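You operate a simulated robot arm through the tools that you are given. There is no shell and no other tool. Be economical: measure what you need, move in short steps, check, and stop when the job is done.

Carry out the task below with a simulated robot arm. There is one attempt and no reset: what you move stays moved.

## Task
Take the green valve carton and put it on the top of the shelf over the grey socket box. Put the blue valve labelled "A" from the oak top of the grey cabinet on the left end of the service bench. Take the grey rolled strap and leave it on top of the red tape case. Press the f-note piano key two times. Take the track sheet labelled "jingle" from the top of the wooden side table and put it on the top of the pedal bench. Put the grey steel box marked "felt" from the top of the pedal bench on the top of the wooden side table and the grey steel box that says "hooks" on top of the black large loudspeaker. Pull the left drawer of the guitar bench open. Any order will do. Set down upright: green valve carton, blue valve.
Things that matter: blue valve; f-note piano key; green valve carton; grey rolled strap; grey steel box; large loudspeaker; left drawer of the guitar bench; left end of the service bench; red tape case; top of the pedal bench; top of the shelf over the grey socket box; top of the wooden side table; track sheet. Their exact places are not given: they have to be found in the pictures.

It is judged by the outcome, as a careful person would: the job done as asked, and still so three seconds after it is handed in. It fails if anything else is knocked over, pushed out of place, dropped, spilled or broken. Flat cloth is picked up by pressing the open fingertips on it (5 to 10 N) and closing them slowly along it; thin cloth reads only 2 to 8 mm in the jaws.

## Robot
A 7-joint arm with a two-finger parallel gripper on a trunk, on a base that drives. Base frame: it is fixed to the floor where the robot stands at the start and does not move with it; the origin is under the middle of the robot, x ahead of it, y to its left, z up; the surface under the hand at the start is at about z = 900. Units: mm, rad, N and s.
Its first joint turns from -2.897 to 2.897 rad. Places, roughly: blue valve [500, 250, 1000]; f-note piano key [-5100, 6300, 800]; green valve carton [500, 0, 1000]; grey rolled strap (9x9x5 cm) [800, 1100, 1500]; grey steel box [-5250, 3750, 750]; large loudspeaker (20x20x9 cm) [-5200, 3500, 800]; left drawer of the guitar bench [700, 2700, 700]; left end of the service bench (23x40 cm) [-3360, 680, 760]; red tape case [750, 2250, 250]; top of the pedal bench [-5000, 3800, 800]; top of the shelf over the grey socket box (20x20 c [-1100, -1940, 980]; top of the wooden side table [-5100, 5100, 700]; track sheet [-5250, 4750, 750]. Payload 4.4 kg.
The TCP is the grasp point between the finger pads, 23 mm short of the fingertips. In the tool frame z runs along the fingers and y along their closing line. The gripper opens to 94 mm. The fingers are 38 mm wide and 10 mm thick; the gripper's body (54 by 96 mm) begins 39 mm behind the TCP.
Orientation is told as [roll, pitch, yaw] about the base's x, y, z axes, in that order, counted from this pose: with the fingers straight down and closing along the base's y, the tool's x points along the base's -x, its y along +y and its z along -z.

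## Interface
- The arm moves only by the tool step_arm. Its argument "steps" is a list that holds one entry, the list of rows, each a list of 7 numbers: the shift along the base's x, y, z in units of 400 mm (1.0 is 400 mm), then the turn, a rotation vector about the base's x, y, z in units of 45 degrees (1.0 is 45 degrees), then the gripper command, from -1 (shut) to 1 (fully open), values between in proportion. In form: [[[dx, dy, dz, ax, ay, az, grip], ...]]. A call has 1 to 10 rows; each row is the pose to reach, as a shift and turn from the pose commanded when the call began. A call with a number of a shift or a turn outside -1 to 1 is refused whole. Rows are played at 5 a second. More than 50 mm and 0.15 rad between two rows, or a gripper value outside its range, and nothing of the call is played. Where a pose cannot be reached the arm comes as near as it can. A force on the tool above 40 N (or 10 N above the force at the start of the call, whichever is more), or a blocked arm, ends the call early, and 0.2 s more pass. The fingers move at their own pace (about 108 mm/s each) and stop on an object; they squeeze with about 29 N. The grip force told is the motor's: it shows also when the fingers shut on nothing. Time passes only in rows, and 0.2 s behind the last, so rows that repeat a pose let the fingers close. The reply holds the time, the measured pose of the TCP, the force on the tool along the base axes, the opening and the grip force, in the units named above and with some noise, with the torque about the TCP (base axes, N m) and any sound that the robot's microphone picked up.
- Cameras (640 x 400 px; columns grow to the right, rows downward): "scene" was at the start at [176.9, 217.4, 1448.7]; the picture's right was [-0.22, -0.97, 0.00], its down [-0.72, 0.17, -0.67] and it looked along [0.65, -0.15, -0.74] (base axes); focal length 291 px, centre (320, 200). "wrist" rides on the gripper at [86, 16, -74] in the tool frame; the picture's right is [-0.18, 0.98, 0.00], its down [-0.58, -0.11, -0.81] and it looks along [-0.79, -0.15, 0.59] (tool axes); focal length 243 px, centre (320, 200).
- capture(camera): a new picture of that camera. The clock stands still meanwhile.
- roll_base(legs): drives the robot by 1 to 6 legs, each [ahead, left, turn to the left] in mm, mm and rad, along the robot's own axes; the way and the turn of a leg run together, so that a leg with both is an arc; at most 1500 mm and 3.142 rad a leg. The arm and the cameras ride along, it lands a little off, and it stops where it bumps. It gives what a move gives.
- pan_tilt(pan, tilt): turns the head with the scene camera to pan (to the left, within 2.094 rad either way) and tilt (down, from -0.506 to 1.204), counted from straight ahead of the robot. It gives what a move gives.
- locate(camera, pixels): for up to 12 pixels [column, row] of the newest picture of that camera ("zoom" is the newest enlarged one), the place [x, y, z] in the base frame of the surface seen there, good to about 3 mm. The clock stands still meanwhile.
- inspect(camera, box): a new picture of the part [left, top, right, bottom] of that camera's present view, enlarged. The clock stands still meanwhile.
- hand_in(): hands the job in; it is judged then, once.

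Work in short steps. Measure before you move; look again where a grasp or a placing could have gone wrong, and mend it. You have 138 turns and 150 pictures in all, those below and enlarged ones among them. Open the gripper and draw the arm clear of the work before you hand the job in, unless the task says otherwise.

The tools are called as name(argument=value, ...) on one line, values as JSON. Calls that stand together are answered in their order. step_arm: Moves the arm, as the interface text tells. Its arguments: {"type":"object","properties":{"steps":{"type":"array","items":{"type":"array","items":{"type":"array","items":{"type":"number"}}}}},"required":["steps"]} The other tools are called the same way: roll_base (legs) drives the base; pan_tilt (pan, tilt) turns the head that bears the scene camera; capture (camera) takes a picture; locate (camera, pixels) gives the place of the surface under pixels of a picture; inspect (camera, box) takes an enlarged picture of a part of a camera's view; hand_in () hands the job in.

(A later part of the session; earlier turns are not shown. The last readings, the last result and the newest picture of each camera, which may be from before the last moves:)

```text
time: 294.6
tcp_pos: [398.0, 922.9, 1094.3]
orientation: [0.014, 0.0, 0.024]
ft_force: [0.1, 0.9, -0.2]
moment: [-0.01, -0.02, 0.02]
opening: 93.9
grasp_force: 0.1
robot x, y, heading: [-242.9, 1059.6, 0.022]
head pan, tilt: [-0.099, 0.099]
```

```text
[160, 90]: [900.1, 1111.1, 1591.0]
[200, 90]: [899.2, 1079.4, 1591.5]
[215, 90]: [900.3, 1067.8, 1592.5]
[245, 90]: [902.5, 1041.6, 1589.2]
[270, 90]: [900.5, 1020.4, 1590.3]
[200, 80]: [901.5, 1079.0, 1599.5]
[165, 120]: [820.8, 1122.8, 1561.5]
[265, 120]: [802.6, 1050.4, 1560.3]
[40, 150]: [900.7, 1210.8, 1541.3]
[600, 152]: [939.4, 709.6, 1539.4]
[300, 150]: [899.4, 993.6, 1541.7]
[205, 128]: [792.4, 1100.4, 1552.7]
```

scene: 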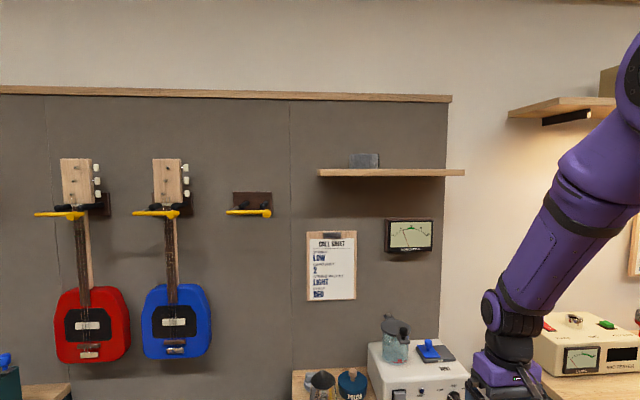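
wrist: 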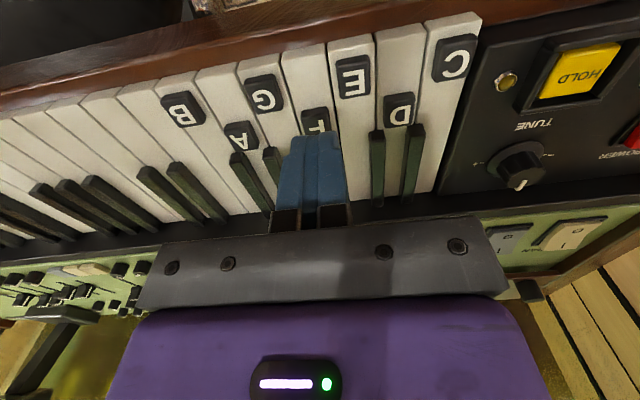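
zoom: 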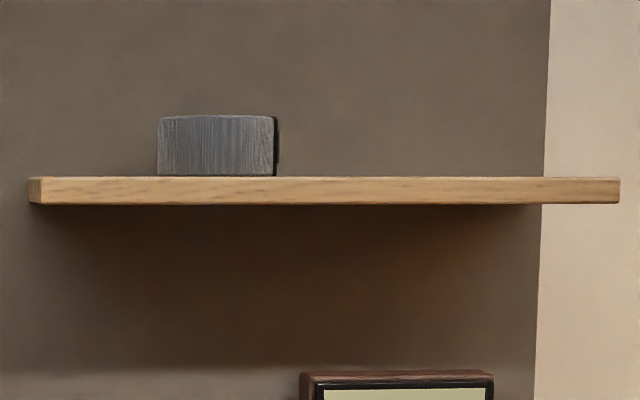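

Strap: front x≈790, y≈1043–1127, z 1515–1562. I raise the arm to view it from above with the wrist camera.

step_arm(steps=[[[0.02, 0.03, 0.11, 0, 0, 0, 1], [0.04, 0.06, 0.22, 0, 0, 0, 1], [0.06, 0.09, 0.33, 0, 0, 0, 1], [0.08, 0.12, 0.44, 0, 0, 0, 1], [0.1, 0.15, 0.55, 0, 0, 0, 1], [0.12, 0.18, 0.66, 0, 0, 0, 1], [0.14, 0.21, 0.77, 0, 0, 0, 1], [0.16, 0.24, 0.88, 0, 0, 0, 1], [0.18, 0.27, 0.99, 0, 0, 0, 1]]])

step_arm(steps=[[[0.03, 0.02, 0.11, 0, 0, 0, 1], [0.06, 0.04, 0.22, 0, 0, 0, 1], [0.09, 0.06, 0.33, 0, 0, 0, 1], [0.12, 0.08, 0.44, 0, 0, 0, 1], [0.15, 0.1, 0.5, 0, 0, 0, 1]]])

capture(camera="wrist")

```text
time: 296.6
tcp_pos: [470.4, 1028.6, 1491.2]
orientation: [0.015, -0.001, 0.026]
ft_force: [0.5, -0.4, 0.3]
moment: [-0.01, -0.04, 0.01]
opening: 94.2
grasp_force: 0.1
robot x, y, heading: [-242.6, 1061.0, 0.019]
head pan, tilt: [-0.099, 0.099]
```

```text
time: 297.8
tcp_pos: [506.1, 1054.2, 1622.3]
orientation: [0.014, 0.0, 0.024]
ft_force: [0.7, -0.6, 0.4]
moment: [0.0, 0.0, -0.03]
opening: 94.0
grasp_force: 0.1
out of reach, approached as far as the arm can: row 4, 5
robot x, y, heading: [-244.7, 1056.4, 0.019]
head pan, tilt: [-0.099, 0.099]
```

```text
64 pictures are left
```

wrist: 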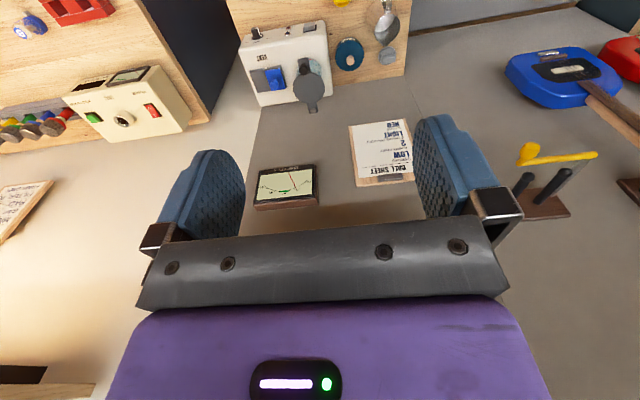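

Tool-down is out of reach up here. I'll approach with the tool pitched 45° forward; so I pitch it now while drawing back, then drive closer.

step_arm(steps=[[[-0.03, 0, -0.02, 0, -0.1667, 0, 1], [-0.07, 0, -0.04, 0, -0.333, 0, 1], [-0.11, 0, -0.06, 0, -0.5, 0, 1], [-0.15, 0, -0.08, 0, -0.667, 0, 1], [-0.18, 0, -0.1, 0, -0.833, 0, 1], [-0.2, 0, -0.1, 0, -1.0, 0, 1]]])

roll_base(legs=[[240, 0, -0.02]])

capture(camera="wrist")

capture(camera="scene")

```text
time: 299.2
tcp_pos: [426.8, 1054.7, 1582.6]
orientation: [-0.013, -0.787, 0.039]
ft_force: [1.1, 0.0, 0.0]
moment: [0.01, 0.01, 0.0]
opening: 94.0
grasp_force: 0.0
robot x, y, heading: [-241.0, 1058.6, 0.023]
head pan, tilt: [-0.099, 0.099]
```

```text
time: 300.9
tcp_pos: [669.2, 1041.8, 1582.3]
orientation: [-0.012, -0.785, 0.014]
ft_force: [-0.1, -0.7, -0.7]
moment: [0.01, 0.01, 0.0]
opening: 94.2
grasp_force: 0.0
robot x, y, heading: [0.1, 1060.5, 0.0]
head pan, tilt: [-0.099, 0.099]
```

```text
63 pictures are left
```

wrist: 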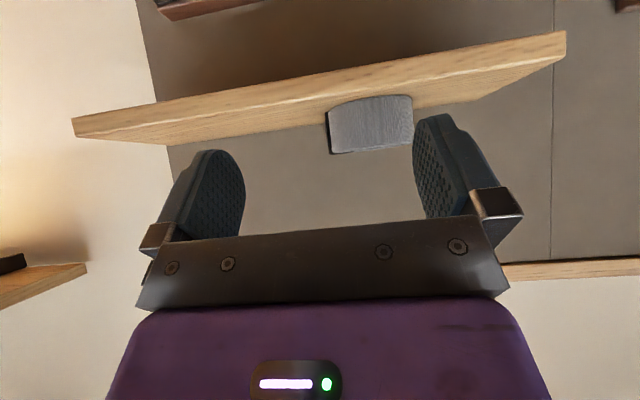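

```text
62 pictures are left
```

scene: 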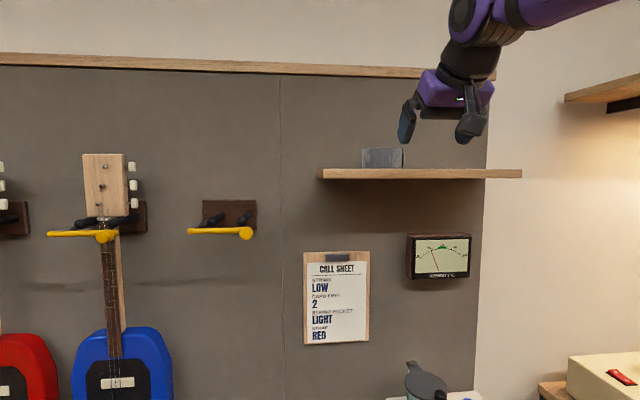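

The wrist view shows the strap (328–413, 95–153). I locate its edges.

locate(camera="wrist", pixels=[[331, 125], [335, 125], [345, 125], [370, 122], [395, 115], [408, 112], [411, 125], [370, 148], [333, 150], [370, 102], [329, 135], [372, 95]])

inspect(camera="wrist", box=[300, 75, 440, 165])

```text
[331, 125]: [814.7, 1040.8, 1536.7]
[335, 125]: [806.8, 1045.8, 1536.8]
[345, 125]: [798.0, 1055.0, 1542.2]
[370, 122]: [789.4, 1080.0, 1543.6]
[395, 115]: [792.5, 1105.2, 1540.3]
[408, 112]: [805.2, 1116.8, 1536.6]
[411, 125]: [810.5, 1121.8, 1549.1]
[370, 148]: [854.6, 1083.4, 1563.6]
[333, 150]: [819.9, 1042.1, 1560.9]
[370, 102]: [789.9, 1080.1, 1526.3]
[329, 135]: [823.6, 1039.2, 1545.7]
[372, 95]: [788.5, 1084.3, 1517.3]
```

```text
4.44 times, centred on (370, 120) of wrist
```

zoom: 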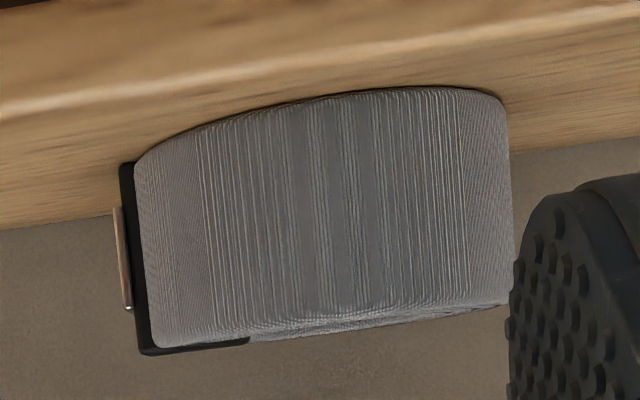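

The strap has a buckle at its -y side. I locate the buckle's outermost points to centre the jaws.

locate(camera="zoom", pixels=[[124, 280], [120, 220], [128, 180], [132, 300], [145, 200], [512, 200], [509, 150], [514, 260], [508, 120], [160, 352], [505, 300], [240, 345]])

```text
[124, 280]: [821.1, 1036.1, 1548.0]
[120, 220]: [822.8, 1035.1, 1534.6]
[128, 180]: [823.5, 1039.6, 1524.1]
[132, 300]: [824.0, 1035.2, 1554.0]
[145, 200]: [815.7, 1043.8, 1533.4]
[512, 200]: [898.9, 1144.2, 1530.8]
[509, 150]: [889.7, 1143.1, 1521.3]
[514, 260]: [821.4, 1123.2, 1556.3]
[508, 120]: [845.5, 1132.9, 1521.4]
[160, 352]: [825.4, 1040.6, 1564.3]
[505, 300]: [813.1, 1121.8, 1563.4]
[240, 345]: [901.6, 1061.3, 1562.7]
```

Strap with buckle spans y≈1034–1125 (91 mm), centre 1079.5. I bring the jaws just in front of it at z=1549 and check.

step_arm(steps=[[[0.03, 0.04, -0.02, 0.007, 0, -0.009, 1], [0.07, 0.094, -0.05, 0.015, 0, -0.018, 1], [0.12, 0.094, -0.082, 0.015, 0, -0.018, 1], [0.17, 0.094, -0.082, 0.015, 0, -0.018, 1], [0.19, 0.094, -0.082, 0.015, 0, -0.018, 1], [0.19, 0.094, -0.082, 0.015, 0, -0.018, 1]]])

capture(camera="wrist")

```text
time: 302.4
tcp_pos: [746.5, 1079.2, 1552.1]
orientation: [0.007, -0.786, -0.013]
ft_force: [0.3, 0.7, -0.6]
moment: [0.02, -0.02, 0.02]
opening: 93.8
grasp_force: 0.1
robot x, y, heading: [1.8, 1061.9, -0.002]
head pan, tilt: [-0.099, 0.099]
```

```text
60 pictures are left
```

wrist: 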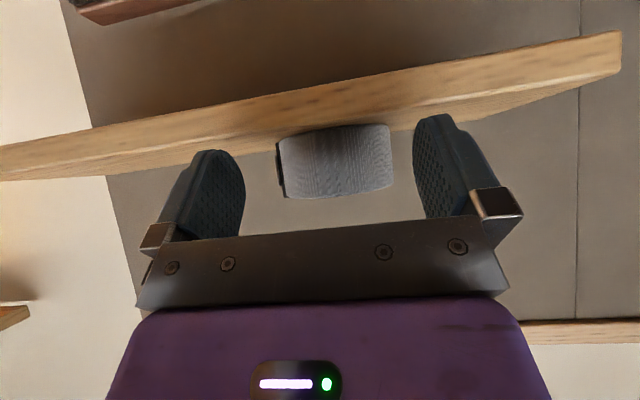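

Nearly aligned. I relocate the strap's sides from this nearer view.

locate(camera="wrist", pixels=[[278, 150], [279, 165], [280, 180], [283, 192], [287, 170], [390, 150], [391, 165], [392, 180], [388, 185], [276, 145], [335, 160], [389, 135]])

inspect(camera="wrist", box=[260, 110, 410, 210])

```text
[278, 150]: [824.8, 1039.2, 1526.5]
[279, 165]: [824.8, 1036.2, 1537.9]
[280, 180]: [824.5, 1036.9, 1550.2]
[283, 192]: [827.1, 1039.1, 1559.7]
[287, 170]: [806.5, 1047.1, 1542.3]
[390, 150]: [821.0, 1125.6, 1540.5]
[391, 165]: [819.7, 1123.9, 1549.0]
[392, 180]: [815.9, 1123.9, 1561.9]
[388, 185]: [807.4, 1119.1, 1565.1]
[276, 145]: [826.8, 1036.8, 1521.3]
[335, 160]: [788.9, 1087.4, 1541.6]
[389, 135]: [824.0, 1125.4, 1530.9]
```

```text
4.00 times, centred on (335, 160) of wrist
```

zoom: 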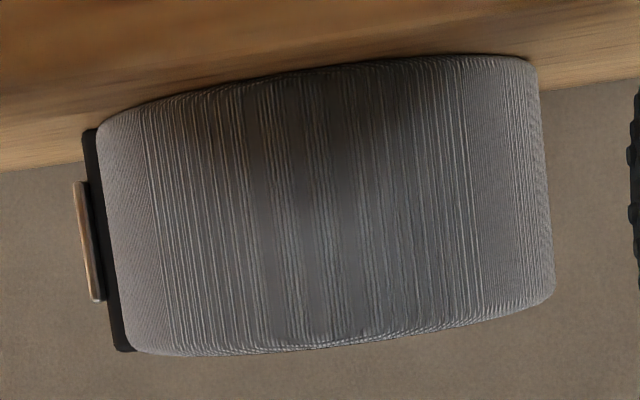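

Extents 1034–1127, so centre ≈1080.5. I advance in small steps toward x≈795 and read lateral force.

step_arm(steps=[[[0.03, 0.003, -0.003, -0.006, 0, 0.007, 1], [0.06, 0.003, -0.003, -0.006, 0, 0.007, 1], [0.085, 0.003, -0.003, -0.006, 0, 0.007, 1], [0.1, 0.003, -0.003, -0.006, 0, 0.007, 1], [0.115, 0.003, -0.003, -0.006, 0, 0.007, 1]]])

inspect(camera="wrist", box=[150, 100, 510, 240])

```text
time: 303.6
tcp_pos: [791.7, 1081.0, 1549.9]
orientation: [0.0, -0.786, 0.0]
ft_force: [-1.5, -0.4, 1.5]
moment: [0.12, 0.03, 0.0]
opening: 94.3
grasp_force: 0.0
robot x, y, heading: [0.5, 1060.4, -0.001]
head pan, tilt: [-0.099, 0.099]
```

```text
1.78 times, centred on (330, 170) of wrist
```

zoom: 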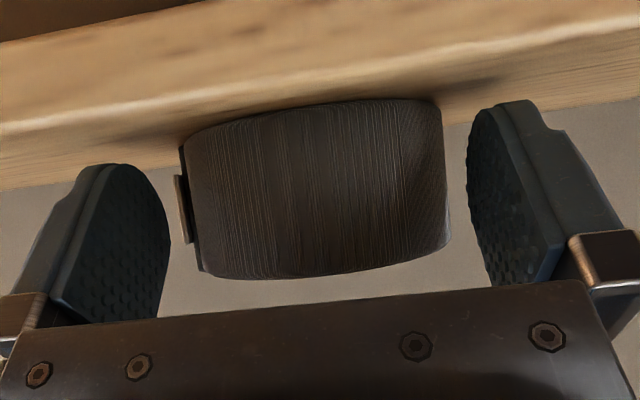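

Small contact reading; I raise 4 mm and continue forward slowly.

step_arm(steps=[[[0, 0, 0.01, 0, 0, 0, 1], [0.015, 0, 0.01, 0, 0, 0, 1], [0.03, 0, 0.01, 0, 0, 0, 1], [0.045, 0, 0.01, 0, 0, 0, 1]]])

inspect(camera="wrist", box=[150, 100, 510, 240])

```text
time: 304.6
tcp_pos: [809.7, 1081.1, 1554.5]
orientation: [-0.001, -0.784, -0.001]
ft_force: [0.4, 0.1, 0.3]
moment: [0.04, -0.02, 0.0]
opening: 94.2
grasp_force: 0.1
robot x, y, heading: [0.8, 1065.9, -0.003]
head pan, tilt: [-0.099, 0.099]
```

```text
1.78 times, centred on (330, 170) of wrist
```

zoom: 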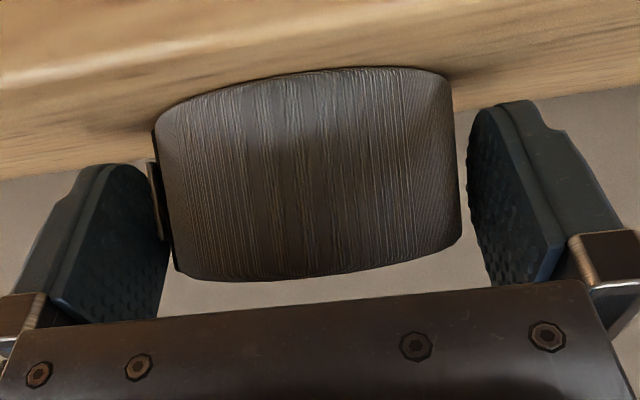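

I compare pad and buckle positions by locating both in this view.

locate(camera="zoom", pixels=[[160, 210], [163, 260], [120, 230], [152, 180], [155, 200], [160, 235], [168, 262], [472, 150], [485, 230], [456, 150], [460, 200], [510, 250]])

```text
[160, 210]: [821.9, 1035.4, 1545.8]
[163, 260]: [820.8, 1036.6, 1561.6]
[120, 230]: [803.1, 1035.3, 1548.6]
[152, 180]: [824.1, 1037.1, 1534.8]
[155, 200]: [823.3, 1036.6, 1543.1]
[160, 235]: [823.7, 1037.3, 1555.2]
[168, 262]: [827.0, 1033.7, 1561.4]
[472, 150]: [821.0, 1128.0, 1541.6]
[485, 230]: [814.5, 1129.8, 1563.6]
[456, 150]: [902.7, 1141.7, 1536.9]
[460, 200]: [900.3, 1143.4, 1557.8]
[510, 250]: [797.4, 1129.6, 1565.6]
```

Both sides clear by ~2 mm. I advance 10 mm more and close.

step_arm(steps=[[[0.012, 0, 0, 0, 0, 0, 1], [0.026, 0, -0.005, 0, 0, 0, 1], [0.026, 0, -0.005, 0, 0, 0, 0.9], [0.026, 0, -0.005, 0, 0, 0, 0.6], [0.026, 0, -0.005, 0, 0, 0, -1], [0.026, 0, -0.005, 0, 0, 0, -1], [0.026, 0, -0.005, 0, 0, 0, -1]]])

step_arm(steps=[[[0, 0, 0.01, 0, 0, 0, -1], [0, 0, 0.02, 0, 0, 0, -1], [0, 0, 0.04, 0, 0, 0, -1], [0, 0, 0.06, 0, 0, 0, -1]]])

inspect(camera="wrist", box=[150, 100, 510, 240])

```text
time: 306.1
tcp_pos: [819.5, 1080.6, 1552.0]
orientation: [-0.002, -0.786, -0.001]
ft_force: [1.3, 0.2, 2.3]
moment: [0.18, -0.08, 0.02]
opening: 87.4
grasp_force: 29.2
robot x, y, heading: [1.8, 1064.9, -0.003]
head pan, tilt: [-0.099, 0.099]
```

```text
time: 307.1
tcp_pos: [819.3, 1080.4, 1575.2]
orientation: [-0.002, -0.785, -0.001]
ft_force: [-0.2, -0.1, -2.0]
moment: [0.0, 0.0, 0.0]
opening: 87.7
grasp_force: 29.3
robot x, y, heading: [2.1, 1061.5, 0.002]
head pan, tilt: [-0.099, 0.099]
```

```text
1.78 times, centred on (330, 170) of wrist
```

zoom: 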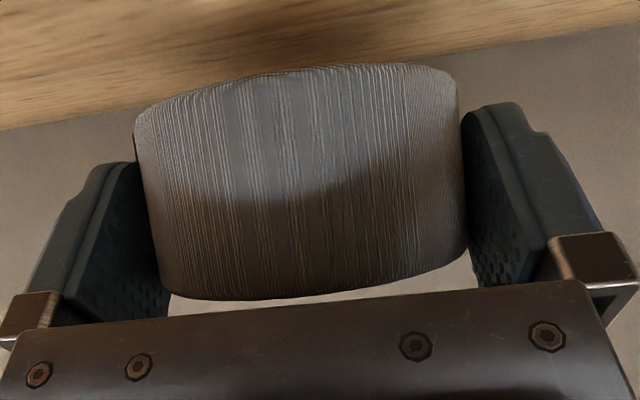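

The strap is held (87.7 mm, 2 N). I lift a little, back off, drive left to y≈2257 and stay back from the bench to bring the arm low in free space.

step_arm(steps=[[[-0.03, 0, 0.04, 0, 0, 0, -1], [-0.1, 0, 0.05, 0, 0, 0, -1], [-0.2, 0, 0.05, 0, 0, 0, -1], [-0.28, 0, 0.05, 0, 0, 0, -1]]])

roll_base(legs=[[-400, 0, 0], [0, 600, 0], [0, 595, 0]])

step_arm(steps=[[[0, 0, -0.12, 0, 0, 0, -1], [0, 0, -0.24, 0, 0, 0, -1], [0, 0, -0.36, 0, 0, 0, -1], [0, 0, -0.48, 0, 0, 0, -1], [0, 0, -0.6, 0, 0, 0, -1], [0, 0, -0.72, 0, 0, 0, -1], [0, 0, -0.84, 0, 0, 0, -1], [0, 0, -0.96, 0, 0, 0, -1]]])

pan_tilt(pan=-0.1, tilt=0.7)

capture(camera="scene")

```text
time: 308.1
tcp_pos: [708.5, 1079.5, 1595.4]
orientation: [-0.001, -0.783, 0.0]
ft_force: [0.7, -0.3, -1.5]
moment: [-0.01, 0.03, 0.01]
opening: 87.9
grasp_force: 28.9
robot x, y, heading: [0.6, 1061.7, -0.003]
head pan, tilt: [-0.099, 0.099]
```

```text
time: 316.6
tcp_pos: [318.4, 2268.0, 1595.6]
orientation: [-0.002, -0.786, -0.006]
ft_force: [0.1, 0.9, -1.6]
moment: [-0.01, -0.01, 0.01]
opening: 87.3
grasp_force: 29.1
robot x, y, heading: [-394.1, 2251.6, -0.013]
head pan, tilt: [-0.099, 0.099]
```

```text
time: 318.4
tcp_pos: [316.1, 2267.2, 1211.2]
orientation: [0.015, -0.779, -0.035]
ft_force: [-0.3, 0.5, 0.0]
moment: [-0.07, 0.08, 0.04]
opening: 87.3
grasp_force: 28.2
robot x, y, heading: [-385.5, 2252.2, -0.008]
head pan, tilt: [-0.099, 0.099]
```

```text
time: 319.4
tcp_pos: [316.9, 2267.3, 1210.4]
orientation: [0.02, -0.777, -0.042]
ft_force: [0.5, -0.6, -2.0]
moment: [-0.01, 0.02, -0.01]
opening: 87.2
grasp_force: 28.8
robot x, y, heading: [-389.0, 2253.2, -0.011]
head pan, tilt: [-0.099, 0.7]
```

```text
55 pictures are left
```

scene: 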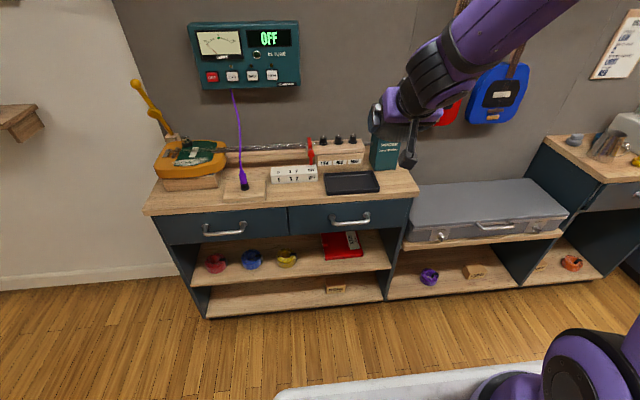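

Reasonable so far. I continue lowering in free space with the arm a bit further out, watching reach reports.

step_arm(steps=[[[0.02, 0, -0.1, 0, 0, 0, -1], [0.04, 0, -0.2, 0, 0, 0, -1], [0.06, 0, -0.3, 0, 0, 0, -1], [0.08, 0, -0.4, 0, 0, 0, -1], [0.1, 0, -0.5, 0, 0, 0, -1], [0.12, 0, -0.6, 0, 0, 0, -1], [0.135, 0, -0.7, 0, 0, 0, -1], [0.135, 0, -0.8, 0, 0, 0, -1], [0.135, 0, -0.9, 0, 0, 0, -1], [0.135, 0, -1.0, 0, 0, 0, -1]]])

step_arm(steps=[[[0, 0, -0.1, 0, 0, 0, -1], [0, 0, -0.2, 0, 0, 0, -1], [0, 0, -0.3, 0, 0, 0, -1], [0, 0, -0.4, 0, 0, 0, -1], [0, 0, -0.5, 0, 0, 0, -1], [0, 0, -0.6, 0, 0, 0, -1], [0, 0, -0.7, 0, 0, 0, -1], [0, 0, -0.8, 0, 0, 0, -1], [0, 0, -0.9, 0, 0, 0, -1]]])

capture(camera="scene")

```text
time: 321.6
tcp_pos: [372.1, 2269.5, 810.4]
orientation: [-0.001, -0.784, -0.006]
ft_force: [-0.5, 0.2, -1.2]
moment: [-0.02, 0.04, 0.01]
opening: 87.4
grasp_force: 29.0
robot x, y, heading: [-389.8, 2252.3, -0.007]
head pan, tilt: [-0.099, 0.7]
```

```text
time: 323.6
tcp_pos: [377.0, 2295.4, 450.6]
orientation: [-0.048, -0.78, 0.002]
ft_force: [0.8, -0.9, -0.9]
moment: [-0.01, 0.01, -0.04]
opening: 87.4
grasp_force: 29.2
out of reach, approached as far as the arm can: row 2, 3, 4, 5, 6, 7, 8, 9
robot x, y, heading: [-392.5, 2247.8, -0.005]
head pan, tilt: [-0.099, 0.7]
```

```text
54 pictures are left
```

scene: 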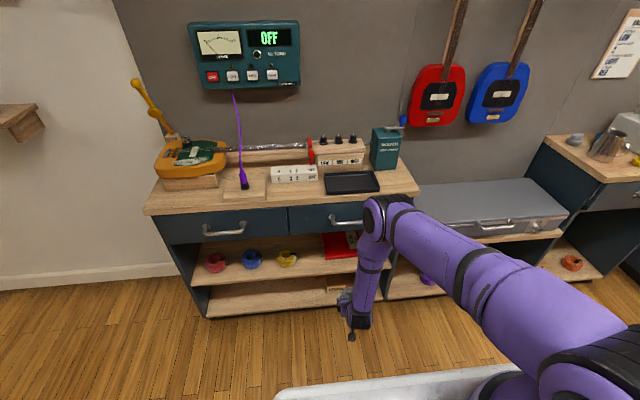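

It nearly reaches, but I must check where elbow and forearm are relative to the hand.

locate(camera="scene", pixels=[[375, 210], [380, 235], [370, 270], [362, 300], [355, 318], [345, 300], [440, 250]])

capture(camera="wrist")

```text
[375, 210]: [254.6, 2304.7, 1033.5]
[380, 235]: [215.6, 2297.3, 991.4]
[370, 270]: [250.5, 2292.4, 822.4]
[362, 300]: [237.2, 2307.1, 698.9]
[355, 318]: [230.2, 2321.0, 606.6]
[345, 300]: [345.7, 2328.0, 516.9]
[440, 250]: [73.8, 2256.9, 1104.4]
```

```text
53 pictures are left
```

wrist: 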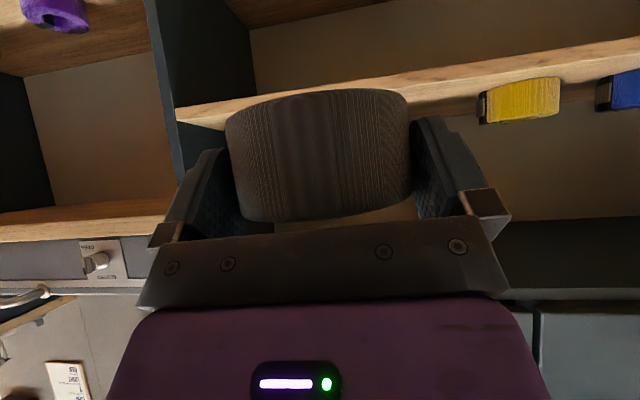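

The forearm stands too upright; it would foul the bench top. I back up 220 mm, raise and stretch the arm further (≈930 mm ahead) so the forearm slopes, then lower again.

roll_base(legs=[[-230, 0, 0.008]])

step_arm(steps=[[[0.03, -0.01, 0.1, 0.01, 0, 0, -1], [0.06, -0.02, 0.2, 0.02, 0, 0, -1], [0.1, -0.03, 0.28, 0.04, 0, 0, -1], [0.18, -0.04, 0.35, 0.061, 0, 0, -1], [0.26, -0.05, 0.35, 0.061, 0, 0, -1], [0.34, -0.06, 0.3, 0.061, 0, 0, -1], [0.4, -0.065, 0.2, 0.061, 0, 0, -1], [0.4, -0.065, 0.1, 0.061, 0, 0, -1], [0.4, -0.065, 0.0, 0.061, 0, 0, -1], [0.4, -0.065, -0.06, 0.061, 0, 0, -1]]])

capture(camera="scene")

```text
time: 325.0
tcp_pos: [231.0, 2298.7, 449.6]
orientation: [-0.048, -0.78, 0.006]
ft_force: [-0.7, -1.0, -1.9]
moment: [0.04, 0.05, -0.01]
opening: 87.2
grasp_force: 29.7
robot x, y, heading: [-537.4, 2255.0, -0.006]
head pan, tilt: [-0.099, 0.7]
stopped in leg 1: the robot was blocked; the commanded pose is now the measured one
```

```text
time: 327.2
tcp_pos: [391.5, 2274.0, 427.5]
orientation: [0.011, -0.782, -0.04]
ft_force: [-0.2, -0.2, -1.7]
moment: [-0.03, 0.03, 0.02]
opening: 87.3
grasp_force: 29.4
out of reach, approached as far as the arm can: row 2, 3, 4, 5, 6, 7, 8, 9
robot x, y, heading: [-535.5, 2251.6, -0.005]
head pan, tilt: [-0.099, 0.7]
```

```text
52 pictures are left
```

scene: 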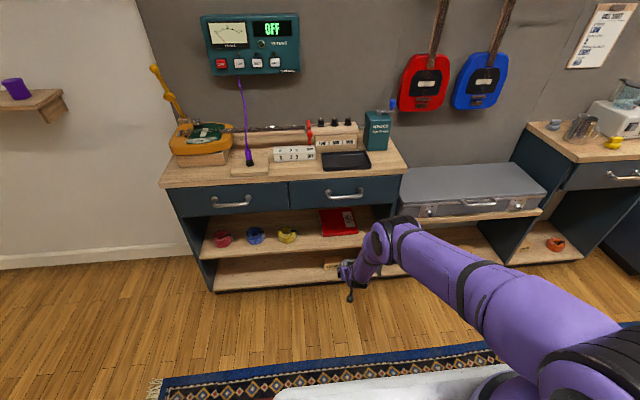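

The base bumped something behind. I look back to see what it is.

pan_tilt(pan=2.09, tilt=0.8)

capture(camera="scene")

pan_tilt(pan=-2.09, tilt=0.8)

capture(camera="scene")

```text
time: 329.2
tcp_pos: [390.3, 2274.1, 426.1]
orientation: [0.012, -0.779, -0.04]
ft_force: [-0.6, 0.0, -1.1]
moment: [0.0, -0.01, -0.01]
opening: 87.7
grasp_force: 28.9
robot x, y, heading: [-535.1, 2252.4, -0.003]
head pan, tilt: [2.089, 0.799]
```

```text
51 pictures are left
```

scene: 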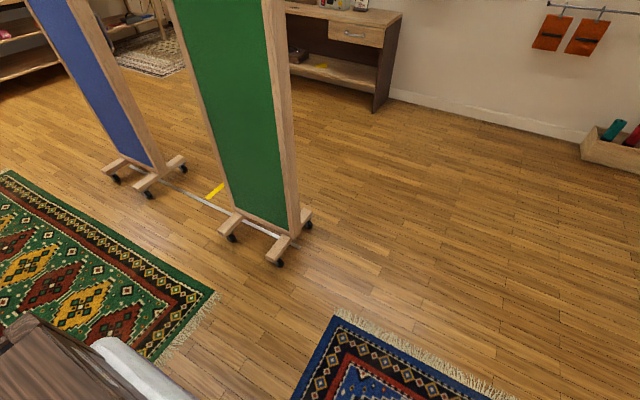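

```text
time: 332.6
tcp_pos: [391.5, 2273.7, 427.0]
orientation: [0.012, -0.779, -0.04]
ft_force: [0.2, -0.3, -1.3]
moment: [-0.01, 0.07, -0.05]
opening: 87.5
grasp_force: 28.7
robot x, y, heading: [-538.2, 2252.5, -0.005]
head pan, tilt: [-2.089, 0.799]
```

```text
50 pictures are left
```

scene: 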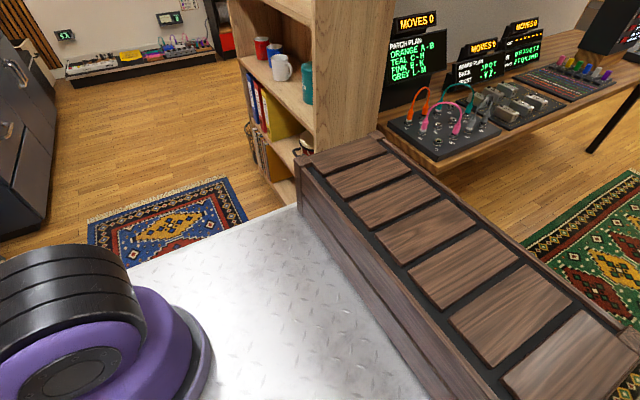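

Behind is only furniture I should keep clear of. The stretched low pose was reached (TCP 391, z 427). I check the elbow's place now.

pan_tilt(pan=-0.1, tilt=0.6)

capture(camera="scene")

locate(camera="scene", pixels=[[385, 250], [380, 280], [395, 255], [370, 290], [362, 300], [350, 310], [345, 300], [425, 260]])

```text
time: 334.5
tcp_pos: [391.2, 2273.3, 427.2]
orientation: [0.013, -0.777, -0.041]
ft_force: [0.0, -0.1, -2.0]
moment: [0.05, 0.04, 0.01]
opening: 87.7
grasp_force: 28.9
robot x, y, heading: [-534.6, 2254.1, -0.007]
head pan, tilt: [-0.099, 0.6]
```

```text
49 pictures are left
```

scene: 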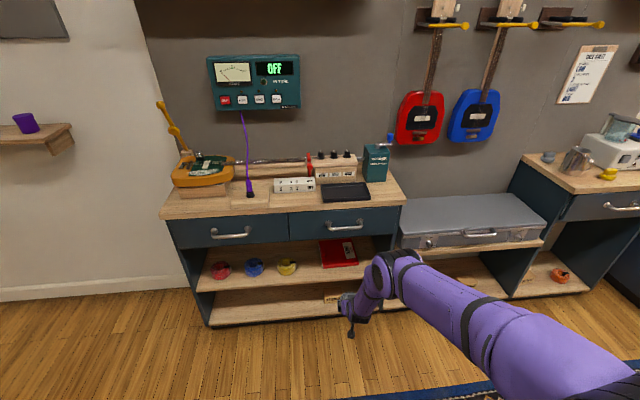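

```text
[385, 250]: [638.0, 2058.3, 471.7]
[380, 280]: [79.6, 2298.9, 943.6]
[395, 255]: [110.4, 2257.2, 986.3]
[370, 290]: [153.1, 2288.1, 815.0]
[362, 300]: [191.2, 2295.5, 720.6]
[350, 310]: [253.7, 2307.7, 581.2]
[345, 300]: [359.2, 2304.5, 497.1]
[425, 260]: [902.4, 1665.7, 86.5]
```

Forearm front would overlap the drawer front by ~50 mm at the needed depth, so I stretch the arm further (about +45 mm) to flatten the forearm, and re-measure.

step_arm(steps=[[[0.04, 0, 0, -0.016, 0, 0.03, -1], [0.08, 0, 0, -0.016, 0, 0.05, -1], [0.115, 0, 0, -0.016, 0, 0.05, -1]]])

capture(camera="scene")

locate(camera="scene", pixels=[[380, 280], [370, 290], [362, 300], [350, 310], [390, 265], [375, 270], [365, 280], [355, 295]])

```text
time: 335.3
tcp_pos: [436.4, 2272.5, 425.6]
orientation: [0.0, -0.778, 0.011]
ft_force: [0.3, 0.4, -0.4]
moment: [-0.02, 0.07, 0.02]
opening: 87.6
grasp_force: 29.4
robot x, y, heading: [-537.9, 2255.5, 0.005]
head pan, tilt: [-0.099, 0.6]
```

```text
48 pictures are left
```

scene: 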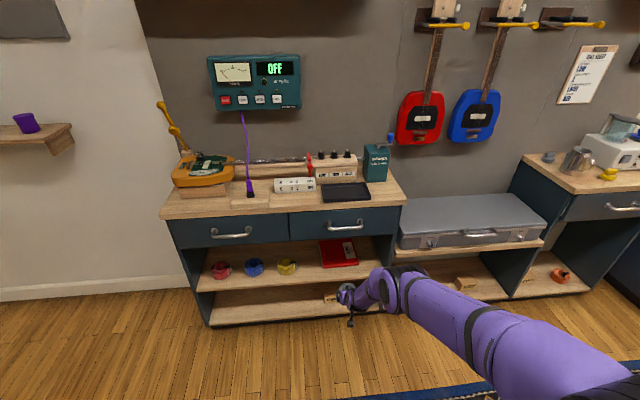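

```text
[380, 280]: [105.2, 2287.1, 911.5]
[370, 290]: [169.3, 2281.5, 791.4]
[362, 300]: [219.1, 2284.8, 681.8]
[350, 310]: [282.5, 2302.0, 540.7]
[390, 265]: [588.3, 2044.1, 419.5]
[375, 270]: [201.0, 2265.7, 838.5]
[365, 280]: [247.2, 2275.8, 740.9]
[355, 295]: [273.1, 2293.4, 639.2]
```

Reached with rel. distance 974; the forearm now slopes better. I locate the right drawer's handle, bench edge and case from here.

locate(camera="scene", pixels=[[327, 222], [345, 228], [362, 222], [345, 206], [390, 203], [322, 265], [358, 262], [355, 243], [322, 242], [345, 300], [350, 318], [293, 230]])

inspect(camera="scene", box=[290, 190, 410, 330])

```text
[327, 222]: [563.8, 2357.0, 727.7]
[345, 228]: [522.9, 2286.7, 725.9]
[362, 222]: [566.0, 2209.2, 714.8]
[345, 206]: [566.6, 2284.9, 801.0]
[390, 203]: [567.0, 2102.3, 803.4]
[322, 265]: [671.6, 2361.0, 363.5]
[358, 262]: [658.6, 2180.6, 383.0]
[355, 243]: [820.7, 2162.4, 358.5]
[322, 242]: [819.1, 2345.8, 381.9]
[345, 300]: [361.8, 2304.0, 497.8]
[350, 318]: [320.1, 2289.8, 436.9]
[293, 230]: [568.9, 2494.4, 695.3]
```

```text
2.86 times, centred on (350, 260) of scene
```

zoom: 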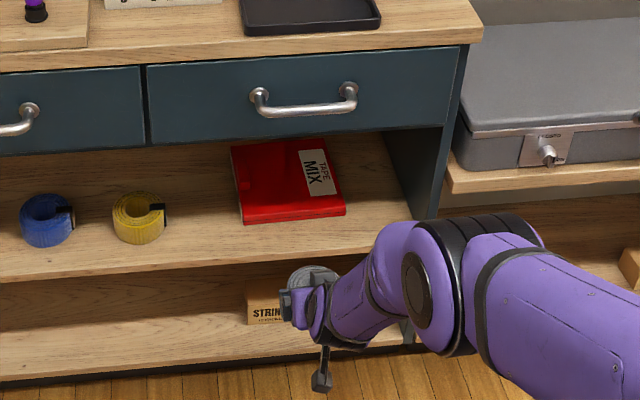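

The right drawer's handle (x 522, z 727) lies in the forearm's plane, so I stretch 18 mm more, raise 10 mm, then drive forward 150 mm and check.

step_arm(steps=[[[0.02, 0, 0.025, 0, 0, 0, -1], [0.045, 0, 0.025, 0, 0, 0, -1]]])

roll_base(legs=[[150, 0, 0]])

capture(camera="scene")

capture(camera="wrist")

```text
time: 335.9
tcp_pos: [456.1, 2273.9, 437.1]
orientation: [0.0, -0.782, 0.009]
ft_force: [-0.3, -0.2, -1.2]
moment: [0.0, 0.02, 0.05]
opening: 87.7
grasp_force: 29.2
robot x, y, heading: [-535.6, 2254.5, -0.003]
head pan, tilt: [-0.099, 0.6]
```

```text
time: 337.3
tcp_pos: [604.7, 2272.1, 436.9]
orientation: [0.003, -0.779, 0.009]
ft_force: [-0.8, 0.3, -1.1]
moment: [0.01, 0.02, 0.0]
opening: 87.7
grasp_force: 29.4
robot x, y, heading: [-386.1, 2254.1, -0.006]
head pan, tilt: [-0.099, 0.6]
```

```text
46 pictures are left
```

scene: 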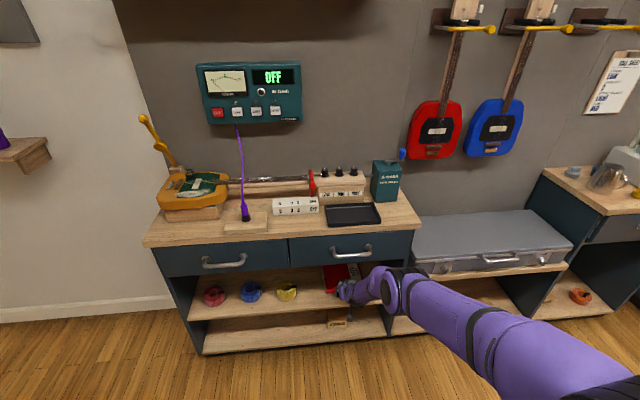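

```text
45 pictures are left
```

wrist: 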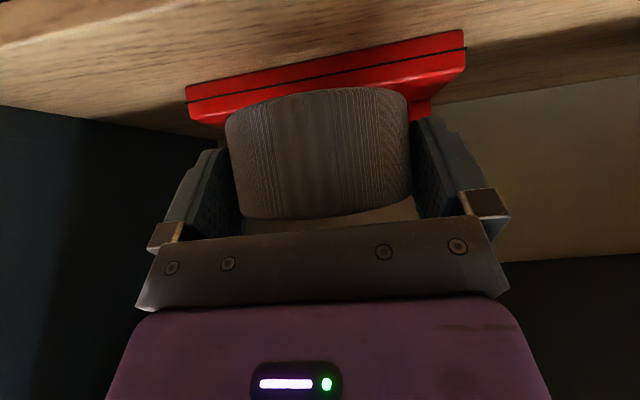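

The strap is lined up over the case. I drive 72 mm further.

roll_base(legs=[[72, 0, 0]])

capture(camera="wrist")

inspect(camera="scene", box=[300, 210, 440, 320])

```text
time: 338.3
tcp_pos: [676.5, 2272.6, 436.2]
orientation: [0.001, -0.778, 0.011]
ft_force: [0.3, -0.8, -1.8]
moment: [-0.01, -0.01, 0.01]
opening: 87.5
grasp_force: 28.9
robot x, y, heading: [-312.0, 2254.2, -0.003]
head pan, tilt: [-0.099, 0.6]
```

```text
44 pictures are left
```

wrist: 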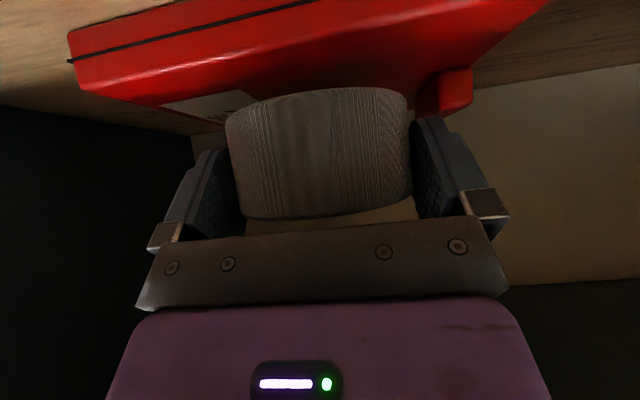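

```text
3.64 times, centred on (370, 265) of scene
```

zoom: 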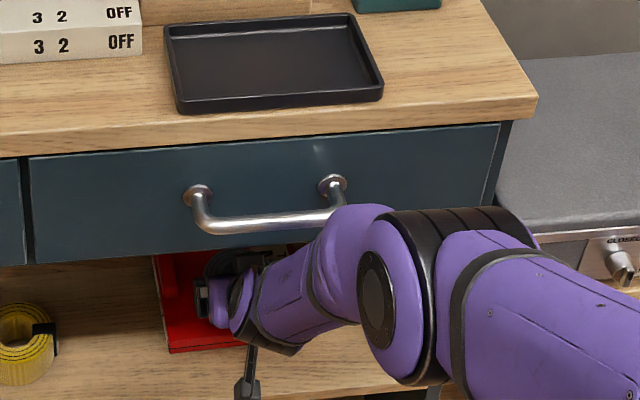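

No bump. I check a raised red piece at the case's left (450,90) and the case front edge before lowering.

locate(camera="wrist", pixels=[[450, 90], [440, 105], [470, 75], [300, 60], [300, 90], [200, 105], [420, 80], [400, 60], [415, 120], [320, 150]])

```text
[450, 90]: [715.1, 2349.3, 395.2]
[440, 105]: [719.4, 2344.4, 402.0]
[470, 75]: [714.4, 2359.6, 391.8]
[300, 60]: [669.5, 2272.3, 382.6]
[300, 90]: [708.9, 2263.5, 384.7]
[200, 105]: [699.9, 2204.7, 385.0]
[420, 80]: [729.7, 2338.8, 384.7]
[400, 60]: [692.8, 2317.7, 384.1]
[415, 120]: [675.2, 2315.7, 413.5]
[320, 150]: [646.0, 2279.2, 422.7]
```

The block is clear (y≥2340). I lower in fine steps to contact.

step_arm(steps=[[[0, 0, -0.014, 0, 0, 0, -1], [0, 0, -0.025, 0, 0, 0, -1], [0, 0, -0.032, 0, 0, 0, -1], [0, 0, -0.037, 0, 0, 0, -1]]])

```text
time: 339.3
tcp_pos: [675.3, 2273.2, 435.2]
orientation: [0.0, -0.778, 0.009]
ft_force: [-0.6, 0.1, -1.7]
moment: [0.01, 0.03, 0.01]
opening: 87.2
grasp_force: 29.0
out of reach, approached as far as the arm can: row 1, 2, 3, 4
robot x, y, heading: [-316.0, 2255.8, -0.004]
head pan, tilt: [-0.099, 0.6]
```

The arm is at its reach limit; I retract 16 mm, drive 22 mm ahead, then lower.

step_arm(steps=[[[-0.02, 0, 0, 0, 0, 0, -1], [-0.04, 0, 0, 0, 0, 0, -1]]])

roll_base(legs=[[22, 0, 0]])

step_arm(steps=[[[0, 0, -0.014, 0, 0, 0, -1], [0, 0, -0.025, 0, 0, 0, -1], [0, 0, -0.03, 0, 0, 0, -1], [0, 0, -0.035, 0, 0, 0, -1]]])

```text
time: 339.9
tcp_pos: [661.2, 2273.0, 436.5]
orientation: [0.002, -0.78, 0.011]
ft_force: [-0.2, -0.4, -1.4]
moment: [0.01, 0.02, 0.01]
opening: 87.7
grasp_force: 28.9
robot x, y, heading: [-315.5, 2249.8, -0.003]
head pan, tilt: [-0.099, 0.6]
```

```text
time: 340.7
tcp_pos: [678.1, 2271.6, 432.6]
orientation: [0.002, -0.772, 0.013]
ft_force: [-0.7, -0.5, -1.6]
moment: [-0.01, 0.03, 0.03]
opening: 87.6
grasp_force: 29.0
robot x, y, heading: [-295.8, 2252.3, -0.005]
head pan, tilt: [-0.099, 0.6]
```

```text
time: 341.7
tcp_pos: [679.0, 2272.4, 422.3]
orientation: [0.001, -0.772, 0.012]
ft_force: [0.0, 0.0, -1.1]
moment: [-0.02, 0.03, -0.01]
opening: 87.6
grasp_force: 29.0
out of reach, approached as far as the arm can: row 4
robot x, y, heading: [-295.6, 2252.7, -0.003]
head pan, tilt: [-0.099, 0.6]
```

Strap bottom is now about 1 mm above the case. I look closely before releasing.

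inspect(camera="wrist", box=[150, 20, 510, 240])

locate(camera="zoom", pixels=[[300, 125], [300, 145], [300, 155], [300, 165], [220, 160], [400, 160], [300, 110]])

```text
1.78 times, centred on (330, 130) of wrist
```

zoom: 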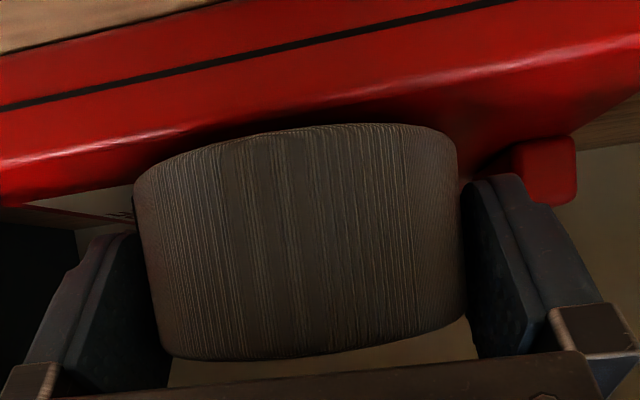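

```text
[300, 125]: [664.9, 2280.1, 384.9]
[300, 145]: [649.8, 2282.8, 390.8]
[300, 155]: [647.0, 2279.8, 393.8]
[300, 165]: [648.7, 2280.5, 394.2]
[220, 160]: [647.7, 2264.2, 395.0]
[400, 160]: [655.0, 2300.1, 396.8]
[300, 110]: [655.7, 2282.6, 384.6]
```

Within ~2 mm of the case. I release, then back the base off straight.

step_arm(steps=[[[0, 0, 0, 0, 0, 0, -1], [0, 0, 0, 0, 0, 0, 0.9], [0, 0, 0, 0, 0, 0, 1], [0, 0, 0, 0, 0, 0, 1]]])

inspect(camera="wrist", box=[150, 20, 510, 240])

locate(camera="zoom", pixels=[[145, 220], [120, 270], [150, 300], [462, 200], [490, 250], [500, 300], [300, 150], [455, 180]])

```text
time: 342.7
tcp_pos: [677.1, 2271.7, 422.2]
orientation: [0.002, -0.771, 0.013]
ft_force: [-0.2, -0.4, 0.0]
moment: [0.0, 0.0, -0.03]
opening: 93.9
grasp_force: 0.0
robot x, y, heading: [-292.2, 2252.6, -0.003]
head pan, tilt: [-0.099, 0.6]
```

```text
1.78 times, centred on (330, 130) of wrist
```

zoom: 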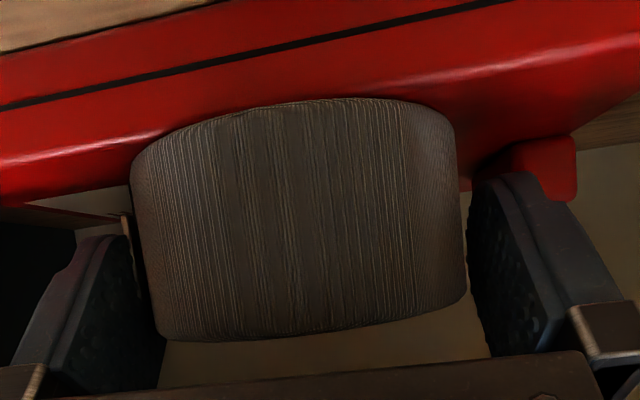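

```text
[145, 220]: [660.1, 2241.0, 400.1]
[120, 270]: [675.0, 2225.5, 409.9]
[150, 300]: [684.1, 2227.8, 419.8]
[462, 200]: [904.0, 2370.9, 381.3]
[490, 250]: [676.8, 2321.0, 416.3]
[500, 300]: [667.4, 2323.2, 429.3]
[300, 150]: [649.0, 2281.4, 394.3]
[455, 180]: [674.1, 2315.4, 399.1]
```

The strap settled on the case. I shift 2 mm toward -y to balance gaps, then back off in a straight drive.

step_arm(steps=[[[0, -0.003, 0, 0, 0, 0, 1], [0, -0.005, 0, 0, 0, 0, 1]]])

roll_base(legs=[[-70, 0, 0]])

capture(camera="wrist")

```text
time: 343.3
tcp_pos: [678.3, 2270.5, 421.3]
orientation: [0.002, -0.771, 0.01]
ft_force: [0.5, -0.7, -0.2]
moment: [0.02, 0.0, 0.03]
opening: 94.2
grasp_force: 0.0
robot x, y, heading: [-291.2, 2251.8, -0.001]
head pan, tilt: [-0.099, 0.6]
```

```text
time: 344.3
tcp_pos: [606.9, 2270.8, 422.3]
orientation: [0.002, -0.772, 0.012]
ft_force: [0.7, -0.7, 0.1]
moment: [-0.01, -0.01, 0.01]
opening: 94.1
grasp_force: 0.0
robot x, y, heading: [-360.4, 2252.9, -0.0]
head pan, tilt: [-0.099, 0.6]
```

```text
40 pictures are left
```

wrist: 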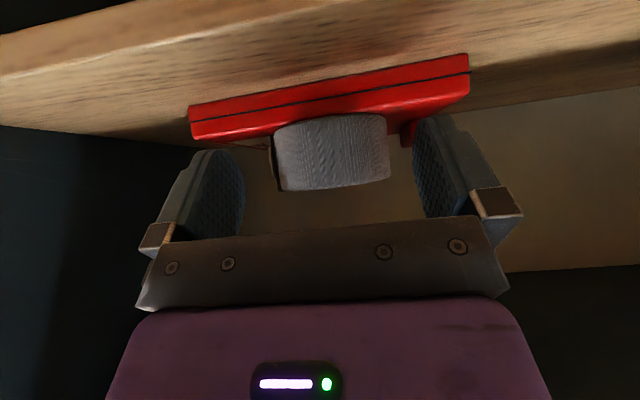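

The strap lies on the red case. Now the drawer: I back off, drive left to y≈2730, raise the arm and roll the gripper 90° about its axis (two calls of 45°) so the jaws close across the horizontal handle bar.

roll_base(legs=[[-110, 0, 0], [0, 480, 0]])

step_arm(steps=[[[-0.04, 0, 0.09, 0.07, 0, -0.07, 1], [-0.08, 0, 0.18, 0.14, 0, -0.14, 1], [-0.12, 0, 0.27, 0.21, 0, -0.21, 1], [-0.16, 0, 0.36, 0.28, 0, -0.28, 1], [-0.2, 0, 0.45, 0.35, 0, -0.35, 1], [-0.24, 0, 0.54, 0.42, 0, -0.42, 1], [-0.28, 0, 0.63, 0.49, 0, -0.49, 1], [-0.32, 0, 0.72, 0.56, 0, -0.56, 1], [-0.36, 0, 0.81, 0.63, 0, -0.63, 1], [-0.4, 0, 0.9, 0.707, 0, -0.707, 1]]])

step_arm(steps=[[[0, 0, 0, 0.1, 0, -0.1, 1], [0, 0, 0, 0.2, 0, -0.2, 1], [0, 0, 0, 0.3, 0, -0.3, 1], [0, 0, 0, 0.4, 0, -0.4, 1], [0, 0, 0, 0.5, 0, -0.5, 0.4], [0, 0, 0, 0.6, 0, -0.6, -0.2], [0, 0, 0, 0.707, 0, -0.707, -0.2]]])

capture(camera="scene")

```text
time: 348.0
tcp_pos: [498.3, 2752.3, 421.0]
orientation: [0.0, -0.772, 0.014]
ft_force: [1.2, -0.8, -0.1]
moment: [-0.03, 0.02, 0.02]
opening: 94.1
grasp_force: 0.0
robot x, y, heading: [-474.4, 2734.8, 0.0]
head pan, tilt: [-0.099, 0.6]
```

```text
time: 350.2
tcp_pos: [338.9, 2752.9, 782.2]
orientation: [0.619, -0.516, -0.937]
ft_force: [-0.5, 0.1, -1.0]
moment: [0.0, -0.01, -0.02]
opening: 94.1
grasp_force: 0.0
out of reach, approached as far as the arm can: row 1, 2, 3, 4, 5, 6
robot x, y, heading: [-473.1, 2735.3, -0.003]
head pan, tilt: [-0.099, 0.6]
```

```text
time: 351.8
tcp_pos: [340.1, 2752.3, 781.6]
orientation: [0.797, 0.004, -1.555]
ft_force: [-0.1, -0.9, -1.1]
moment: [-0.01, 0.01, 0.0]
opening: 37.7
grasp_force: 0.1
robot x, y, heading: [-470.4, 2733.1, -0.003]
head pan, tilt: [-0.099, 0.6]
```

```text
39 pictures are left
```

scene: 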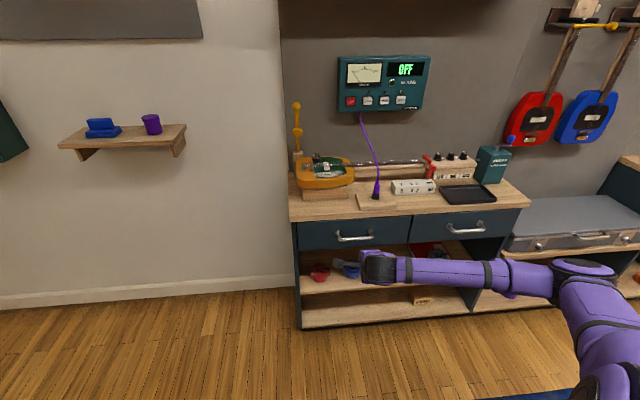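

Gripper is rolled; but the elbow swung out to the right. I check forearm positions and handle coordinates before approaching.

locate(camera="scene", pixels=[[585, 265], [540, 268], [490, 268], [430, 265], [378, 262], [352, 236], [338, 236], [375, 236], [355, 243], [352, 270], [620, 310], [600, 262]])

capture(camera="wrist")

```text
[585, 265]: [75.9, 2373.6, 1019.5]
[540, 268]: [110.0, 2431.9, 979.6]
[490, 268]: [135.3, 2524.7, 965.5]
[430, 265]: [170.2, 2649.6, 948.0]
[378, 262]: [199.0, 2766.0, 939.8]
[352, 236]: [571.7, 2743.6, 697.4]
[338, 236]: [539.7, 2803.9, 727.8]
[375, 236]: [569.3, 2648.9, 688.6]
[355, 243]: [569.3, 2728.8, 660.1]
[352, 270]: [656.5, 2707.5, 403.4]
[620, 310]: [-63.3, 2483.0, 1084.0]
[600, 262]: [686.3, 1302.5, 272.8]
```

```text
38 pictures are left
```

wrist: 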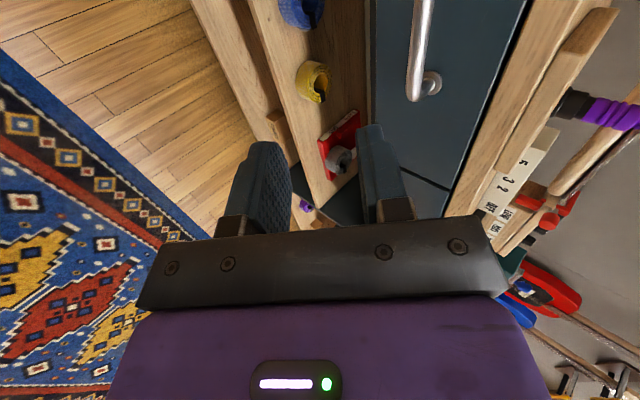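

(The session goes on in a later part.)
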